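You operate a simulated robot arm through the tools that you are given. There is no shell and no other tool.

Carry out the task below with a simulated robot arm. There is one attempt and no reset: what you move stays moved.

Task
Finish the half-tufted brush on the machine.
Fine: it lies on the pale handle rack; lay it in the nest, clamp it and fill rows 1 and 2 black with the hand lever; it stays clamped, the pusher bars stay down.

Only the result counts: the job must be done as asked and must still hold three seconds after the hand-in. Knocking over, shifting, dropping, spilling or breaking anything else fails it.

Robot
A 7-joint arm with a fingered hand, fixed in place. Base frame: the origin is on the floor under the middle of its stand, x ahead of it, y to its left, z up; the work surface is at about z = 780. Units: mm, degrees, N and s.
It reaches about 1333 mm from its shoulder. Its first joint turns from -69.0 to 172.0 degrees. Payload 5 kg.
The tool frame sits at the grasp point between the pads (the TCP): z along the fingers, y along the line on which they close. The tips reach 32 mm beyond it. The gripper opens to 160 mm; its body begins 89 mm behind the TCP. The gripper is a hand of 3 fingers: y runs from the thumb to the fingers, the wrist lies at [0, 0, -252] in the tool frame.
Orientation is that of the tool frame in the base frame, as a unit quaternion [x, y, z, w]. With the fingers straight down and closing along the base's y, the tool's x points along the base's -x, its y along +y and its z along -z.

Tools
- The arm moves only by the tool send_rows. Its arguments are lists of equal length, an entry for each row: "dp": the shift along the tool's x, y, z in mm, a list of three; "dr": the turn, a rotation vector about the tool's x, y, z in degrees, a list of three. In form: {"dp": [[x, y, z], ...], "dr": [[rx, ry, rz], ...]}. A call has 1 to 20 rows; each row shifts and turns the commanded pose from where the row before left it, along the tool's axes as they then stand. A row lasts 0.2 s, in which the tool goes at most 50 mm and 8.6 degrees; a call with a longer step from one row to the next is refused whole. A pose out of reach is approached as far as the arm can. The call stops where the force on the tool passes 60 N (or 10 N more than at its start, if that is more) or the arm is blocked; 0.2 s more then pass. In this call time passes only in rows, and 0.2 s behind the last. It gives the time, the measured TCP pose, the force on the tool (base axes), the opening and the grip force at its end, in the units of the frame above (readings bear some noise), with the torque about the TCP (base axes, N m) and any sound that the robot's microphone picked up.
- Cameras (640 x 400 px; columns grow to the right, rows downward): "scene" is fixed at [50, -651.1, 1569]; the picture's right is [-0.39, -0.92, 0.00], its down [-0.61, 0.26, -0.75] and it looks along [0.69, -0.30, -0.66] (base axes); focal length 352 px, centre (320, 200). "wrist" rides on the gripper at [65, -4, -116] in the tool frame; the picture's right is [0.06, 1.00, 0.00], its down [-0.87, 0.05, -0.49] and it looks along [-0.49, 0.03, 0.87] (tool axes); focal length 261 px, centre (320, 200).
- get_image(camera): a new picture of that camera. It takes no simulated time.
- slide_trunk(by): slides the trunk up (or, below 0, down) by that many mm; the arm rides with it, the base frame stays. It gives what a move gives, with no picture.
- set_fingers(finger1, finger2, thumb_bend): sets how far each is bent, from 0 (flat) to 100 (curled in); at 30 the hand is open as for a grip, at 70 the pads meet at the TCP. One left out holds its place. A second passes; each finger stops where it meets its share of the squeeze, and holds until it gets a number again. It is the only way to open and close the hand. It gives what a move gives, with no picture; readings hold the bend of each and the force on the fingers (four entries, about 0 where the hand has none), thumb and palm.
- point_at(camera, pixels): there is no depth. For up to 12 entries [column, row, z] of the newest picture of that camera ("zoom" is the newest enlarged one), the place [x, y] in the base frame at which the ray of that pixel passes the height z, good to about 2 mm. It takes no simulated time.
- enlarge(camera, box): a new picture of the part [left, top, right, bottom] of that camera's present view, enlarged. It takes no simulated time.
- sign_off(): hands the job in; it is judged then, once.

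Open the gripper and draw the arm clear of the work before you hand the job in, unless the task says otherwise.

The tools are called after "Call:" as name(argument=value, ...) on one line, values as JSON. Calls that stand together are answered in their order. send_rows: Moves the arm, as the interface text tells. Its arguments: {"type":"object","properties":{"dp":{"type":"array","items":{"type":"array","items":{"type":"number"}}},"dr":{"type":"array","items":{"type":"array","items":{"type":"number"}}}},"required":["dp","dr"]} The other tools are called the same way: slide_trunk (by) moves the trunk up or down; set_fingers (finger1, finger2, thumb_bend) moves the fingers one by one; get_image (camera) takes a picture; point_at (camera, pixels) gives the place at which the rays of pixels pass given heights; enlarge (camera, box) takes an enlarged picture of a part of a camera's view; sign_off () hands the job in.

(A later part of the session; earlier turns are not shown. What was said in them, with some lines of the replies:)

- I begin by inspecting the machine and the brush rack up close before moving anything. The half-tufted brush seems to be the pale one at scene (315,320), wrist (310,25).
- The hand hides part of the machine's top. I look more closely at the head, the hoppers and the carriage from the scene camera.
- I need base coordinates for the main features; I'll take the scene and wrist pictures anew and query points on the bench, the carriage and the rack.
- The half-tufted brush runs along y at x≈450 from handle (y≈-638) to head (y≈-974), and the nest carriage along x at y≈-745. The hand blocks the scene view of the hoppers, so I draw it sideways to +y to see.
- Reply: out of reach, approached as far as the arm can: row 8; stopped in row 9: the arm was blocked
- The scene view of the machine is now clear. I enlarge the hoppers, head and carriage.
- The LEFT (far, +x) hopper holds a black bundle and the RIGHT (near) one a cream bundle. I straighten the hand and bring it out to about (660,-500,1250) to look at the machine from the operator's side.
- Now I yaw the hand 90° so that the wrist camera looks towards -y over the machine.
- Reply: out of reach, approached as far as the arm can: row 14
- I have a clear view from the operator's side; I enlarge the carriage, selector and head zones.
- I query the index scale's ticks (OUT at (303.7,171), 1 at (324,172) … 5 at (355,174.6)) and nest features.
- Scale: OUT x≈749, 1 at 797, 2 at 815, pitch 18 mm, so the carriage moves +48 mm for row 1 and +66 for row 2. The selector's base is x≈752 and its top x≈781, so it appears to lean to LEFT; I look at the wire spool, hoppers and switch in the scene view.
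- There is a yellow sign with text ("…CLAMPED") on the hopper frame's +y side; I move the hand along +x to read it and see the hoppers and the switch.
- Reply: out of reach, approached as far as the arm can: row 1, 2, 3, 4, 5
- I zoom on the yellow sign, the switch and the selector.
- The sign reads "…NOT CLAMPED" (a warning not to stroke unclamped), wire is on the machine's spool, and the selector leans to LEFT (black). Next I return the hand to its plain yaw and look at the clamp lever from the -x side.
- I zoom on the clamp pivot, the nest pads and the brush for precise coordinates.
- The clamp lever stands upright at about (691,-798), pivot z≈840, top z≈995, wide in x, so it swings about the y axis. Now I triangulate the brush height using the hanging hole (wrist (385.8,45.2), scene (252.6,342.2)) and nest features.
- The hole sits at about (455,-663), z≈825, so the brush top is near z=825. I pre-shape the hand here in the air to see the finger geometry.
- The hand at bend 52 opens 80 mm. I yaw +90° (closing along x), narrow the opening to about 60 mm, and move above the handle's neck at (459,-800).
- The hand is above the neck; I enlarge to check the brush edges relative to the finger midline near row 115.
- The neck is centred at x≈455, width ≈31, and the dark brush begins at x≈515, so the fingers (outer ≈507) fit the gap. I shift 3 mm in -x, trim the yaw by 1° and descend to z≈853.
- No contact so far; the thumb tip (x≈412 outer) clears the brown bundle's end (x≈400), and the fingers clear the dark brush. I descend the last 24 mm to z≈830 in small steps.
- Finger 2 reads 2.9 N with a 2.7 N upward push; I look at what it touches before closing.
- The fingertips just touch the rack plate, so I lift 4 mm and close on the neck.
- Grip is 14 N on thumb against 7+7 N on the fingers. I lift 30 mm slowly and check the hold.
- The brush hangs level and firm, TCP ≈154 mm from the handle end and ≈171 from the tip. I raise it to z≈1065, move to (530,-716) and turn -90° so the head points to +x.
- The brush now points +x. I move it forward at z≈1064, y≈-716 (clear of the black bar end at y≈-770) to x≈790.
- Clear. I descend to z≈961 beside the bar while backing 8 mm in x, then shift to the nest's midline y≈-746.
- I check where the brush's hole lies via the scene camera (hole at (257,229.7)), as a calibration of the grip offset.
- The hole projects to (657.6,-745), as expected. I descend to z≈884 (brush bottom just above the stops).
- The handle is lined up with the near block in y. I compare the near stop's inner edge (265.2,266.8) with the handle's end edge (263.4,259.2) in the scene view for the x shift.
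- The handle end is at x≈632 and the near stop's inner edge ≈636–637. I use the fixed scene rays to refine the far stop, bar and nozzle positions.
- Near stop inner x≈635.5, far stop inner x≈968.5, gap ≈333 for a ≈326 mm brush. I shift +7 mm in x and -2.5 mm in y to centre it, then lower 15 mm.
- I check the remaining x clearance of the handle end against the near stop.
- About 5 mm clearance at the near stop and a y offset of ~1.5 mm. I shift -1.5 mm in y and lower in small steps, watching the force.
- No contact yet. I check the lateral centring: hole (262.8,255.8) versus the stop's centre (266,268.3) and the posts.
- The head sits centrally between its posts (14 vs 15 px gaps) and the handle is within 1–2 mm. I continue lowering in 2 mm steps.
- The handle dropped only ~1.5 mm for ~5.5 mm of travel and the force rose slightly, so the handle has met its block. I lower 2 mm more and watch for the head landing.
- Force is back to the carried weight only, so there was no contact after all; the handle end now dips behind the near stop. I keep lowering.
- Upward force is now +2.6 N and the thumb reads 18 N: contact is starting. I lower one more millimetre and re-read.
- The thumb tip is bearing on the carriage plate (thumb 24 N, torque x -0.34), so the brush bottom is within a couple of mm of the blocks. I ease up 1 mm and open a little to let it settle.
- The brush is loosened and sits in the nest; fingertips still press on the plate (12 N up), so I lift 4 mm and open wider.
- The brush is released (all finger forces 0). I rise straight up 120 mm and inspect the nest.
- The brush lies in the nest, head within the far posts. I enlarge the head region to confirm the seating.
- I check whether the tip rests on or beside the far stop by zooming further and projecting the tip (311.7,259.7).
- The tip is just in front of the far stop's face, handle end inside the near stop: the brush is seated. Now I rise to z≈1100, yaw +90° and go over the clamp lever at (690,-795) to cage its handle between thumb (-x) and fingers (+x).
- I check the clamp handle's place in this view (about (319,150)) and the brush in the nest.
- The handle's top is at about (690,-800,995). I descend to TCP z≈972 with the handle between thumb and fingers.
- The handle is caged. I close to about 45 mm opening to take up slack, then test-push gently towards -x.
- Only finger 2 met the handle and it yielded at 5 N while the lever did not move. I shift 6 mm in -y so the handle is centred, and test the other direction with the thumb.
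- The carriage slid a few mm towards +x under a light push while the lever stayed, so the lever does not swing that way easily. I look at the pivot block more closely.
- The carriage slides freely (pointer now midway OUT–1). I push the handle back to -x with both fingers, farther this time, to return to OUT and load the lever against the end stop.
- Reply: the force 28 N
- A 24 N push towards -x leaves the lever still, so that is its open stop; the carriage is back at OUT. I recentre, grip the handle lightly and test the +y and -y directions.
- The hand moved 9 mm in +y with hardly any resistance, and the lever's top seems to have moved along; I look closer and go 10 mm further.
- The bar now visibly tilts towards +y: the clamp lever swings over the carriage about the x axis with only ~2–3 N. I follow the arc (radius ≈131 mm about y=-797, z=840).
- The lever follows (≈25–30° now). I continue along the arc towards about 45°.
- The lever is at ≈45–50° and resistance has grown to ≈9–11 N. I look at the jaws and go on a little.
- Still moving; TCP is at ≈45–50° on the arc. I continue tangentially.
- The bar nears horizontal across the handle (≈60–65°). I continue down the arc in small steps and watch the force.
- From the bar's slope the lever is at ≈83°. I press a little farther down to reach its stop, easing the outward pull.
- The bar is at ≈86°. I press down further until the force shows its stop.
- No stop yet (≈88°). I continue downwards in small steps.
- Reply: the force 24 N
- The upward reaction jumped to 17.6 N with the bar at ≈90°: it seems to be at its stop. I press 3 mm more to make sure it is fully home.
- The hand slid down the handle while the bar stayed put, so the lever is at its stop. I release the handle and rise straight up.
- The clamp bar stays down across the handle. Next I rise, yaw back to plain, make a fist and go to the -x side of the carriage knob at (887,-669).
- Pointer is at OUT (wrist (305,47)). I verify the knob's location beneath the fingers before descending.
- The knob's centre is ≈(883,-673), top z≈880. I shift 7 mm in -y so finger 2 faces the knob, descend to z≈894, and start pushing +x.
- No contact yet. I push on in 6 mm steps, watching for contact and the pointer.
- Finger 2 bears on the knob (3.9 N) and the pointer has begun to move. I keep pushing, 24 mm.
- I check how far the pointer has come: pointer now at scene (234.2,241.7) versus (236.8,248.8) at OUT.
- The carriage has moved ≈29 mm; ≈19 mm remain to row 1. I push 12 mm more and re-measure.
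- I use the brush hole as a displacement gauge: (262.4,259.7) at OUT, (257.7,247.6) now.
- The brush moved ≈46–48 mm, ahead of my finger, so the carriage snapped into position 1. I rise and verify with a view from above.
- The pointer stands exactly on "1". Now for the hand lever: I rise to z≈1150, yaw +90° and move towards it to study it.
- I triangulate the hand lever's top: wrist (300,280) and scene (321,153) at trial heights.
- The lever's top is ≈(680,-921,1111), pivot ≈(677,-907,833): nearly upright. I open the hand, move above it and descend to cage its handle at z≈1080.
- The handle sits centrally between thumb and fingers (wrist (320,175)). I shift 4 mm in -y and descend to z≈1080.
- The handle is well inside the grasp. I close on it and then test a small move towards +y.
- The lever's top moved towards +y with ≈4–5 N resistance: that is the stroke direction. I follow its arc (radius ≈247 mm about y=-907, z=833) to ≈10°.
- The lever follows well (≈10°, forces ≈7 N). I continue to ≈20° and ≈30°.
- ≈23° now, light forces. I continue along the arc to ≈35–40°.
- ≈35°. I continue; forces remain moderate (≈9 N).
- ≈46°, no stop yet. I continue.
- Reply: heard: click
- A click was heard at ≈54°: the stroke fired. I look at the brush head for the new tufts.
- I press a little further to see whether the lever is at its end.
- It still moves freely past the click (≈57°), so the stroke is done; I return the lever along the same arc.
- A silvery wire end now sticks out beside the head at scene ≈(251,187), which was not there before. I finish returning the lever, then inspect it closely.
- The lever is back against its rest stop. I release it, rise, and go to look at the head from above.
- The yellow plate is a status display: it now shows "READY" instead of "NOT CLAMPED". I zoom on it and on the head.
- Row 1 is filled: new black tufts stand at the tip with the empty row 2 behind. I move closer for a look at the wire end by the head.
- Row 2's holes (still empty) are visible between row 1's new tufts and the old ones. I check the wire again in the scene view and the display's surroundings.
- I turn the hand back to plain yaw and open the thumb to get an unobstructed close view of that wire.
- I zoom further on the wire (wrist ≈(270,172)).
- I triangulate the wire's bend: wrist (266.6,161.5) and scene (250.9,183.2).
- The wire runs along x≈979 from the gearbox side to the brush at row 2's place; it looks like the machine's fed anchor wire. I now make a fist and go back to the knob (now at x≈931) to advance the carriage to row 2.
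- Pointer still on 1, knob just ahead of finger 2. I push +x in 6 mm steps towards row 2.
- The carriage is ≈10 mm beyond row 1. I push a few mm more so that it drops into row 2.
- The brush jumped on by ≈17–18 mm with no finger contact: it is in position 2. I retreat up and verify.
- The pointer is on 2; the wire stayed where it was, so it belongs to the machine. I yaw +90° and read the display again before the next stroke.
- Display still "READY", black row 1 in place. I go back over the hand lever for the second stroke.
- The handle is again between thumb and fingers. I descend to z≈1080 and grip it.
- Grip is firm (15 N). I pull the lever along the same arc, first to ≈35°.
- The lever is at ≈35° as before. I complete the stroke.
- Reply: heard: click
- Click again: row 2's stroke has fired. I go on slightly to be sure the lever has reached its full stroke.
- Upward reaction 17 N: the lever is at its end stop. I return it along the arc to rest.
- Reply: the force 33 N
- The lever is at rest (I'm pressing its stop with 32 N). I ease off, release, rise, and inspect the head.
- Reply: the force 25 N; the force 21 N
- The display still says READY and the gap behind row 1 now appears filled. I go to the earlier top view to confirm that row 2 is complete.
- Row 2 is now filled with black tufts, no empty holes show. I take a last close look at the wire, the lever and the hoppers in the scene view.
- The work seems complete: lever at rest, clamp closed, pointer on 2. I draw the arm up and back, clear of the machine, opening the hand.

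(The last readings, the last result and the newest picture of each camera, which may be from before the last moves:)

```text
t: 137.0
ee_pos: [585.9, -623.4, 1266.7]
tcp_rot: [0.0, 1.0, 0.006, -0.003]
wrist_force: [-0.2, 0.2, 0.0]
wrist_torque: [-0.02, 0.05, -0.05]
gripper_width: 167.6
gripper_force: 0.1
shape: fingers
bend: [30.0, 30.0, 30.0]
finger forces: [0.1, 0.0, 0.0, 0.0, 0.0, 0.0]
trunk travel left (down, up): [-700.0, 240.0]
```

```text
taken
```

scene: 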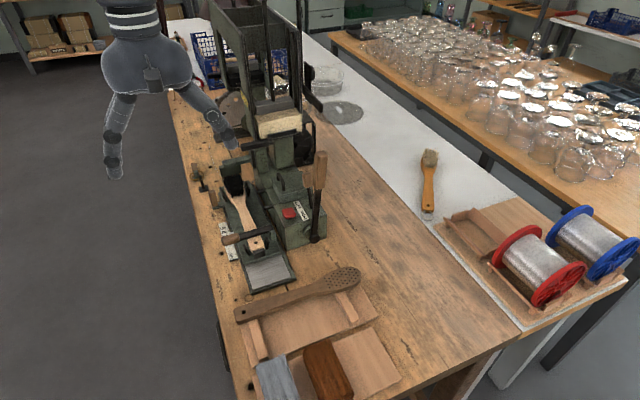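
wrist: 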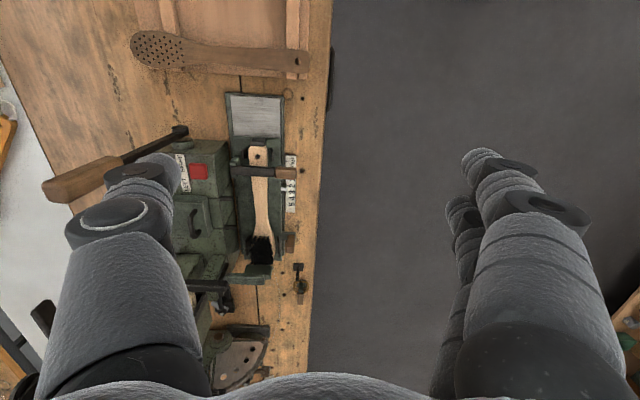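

I compare the machine with its initial state: hoppers and pushers, rack, wire and head.

Call:
enlarge(camera="scene", box=[210, 20, 320, 110])

Call:
enlarge(camera="scene", box=[205, 140, 335, 290])

Call:
enlarge(camera="scene", box=[220, 250, 400, 400])

Call:
enlarge(camera="wrist", box=[200, 130, 320, 300])

```text
4.44 times, centred on (265, 65) of scene
```

zoom: 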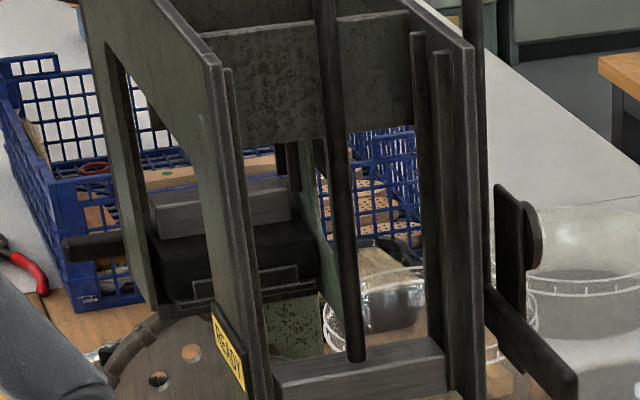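

```text
2.67 times, centred on (270, 215) of scene
```

zoom: 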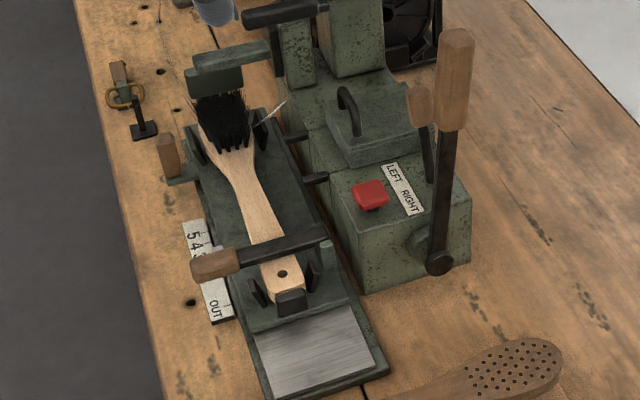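

```text
2.67 times, centred on (310, 325) of scene
```

zoom: 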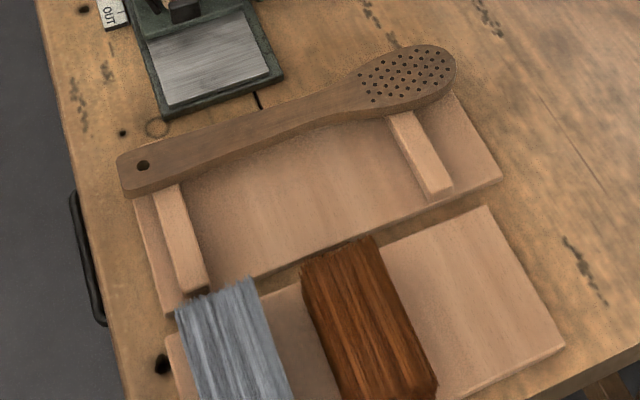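

```text
2.35 times, centred on (260, 215) of wrist
```

zoom: 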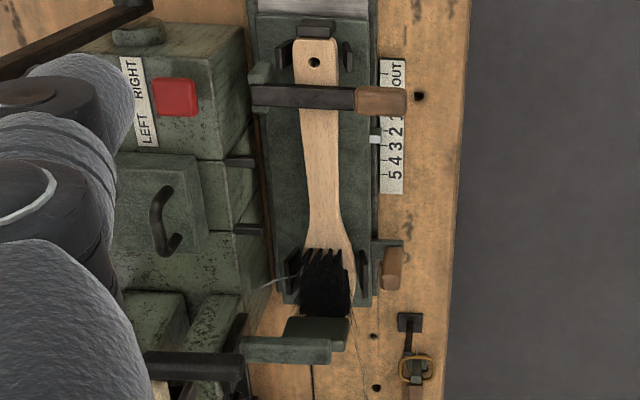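

Everything checks out: rows 1 and 2 filled black (the LEFT pusher sank with its bundle), clamp bar down across the handle, pointer on 2, display "READY", pushers down, rack and other items as before, the arm clear with an open hand. I hand the job in.

Call:
sign_off()

```text
The job is handed in.
```

The half-tufted brush is in the nest, clamped, with rows 1 and 2 filled black by the hand lever. I have handed the job in; no verdict came back.

- **Brush and clamp:** The brush lies between the end stops, tufts up, and the clamp bar is down across the handle. The carriage pointer stands on 2.
- **Rows 1 and 2:** I stroked once at each row with the selector already on LEFT, the black hopper. Each stroke gave a click. Row 1 showed new black tufts, and no empty holes were visible after the second stroke. I could not see the tip at the end because it sits under the tufting head.
- **Pushers and hoppers:** I did not touch the pusher bars. Both were down at the end, and the black one had sunk lower onto its bundle. The machine's display read READY.
- **Loose wire:** After the first stroke a short silver wire end appeared beside the brush head on the gearbox side. It did not move when the carriage did, so I took it for the machine's own wire feed and left it. I am not certain what it is.
- **Everything else:** The hand lever is back at rest. The spare dark brush, the bristle bundles and the wire spools look as they did at the start, and the arm is drawn clear with the hand open.
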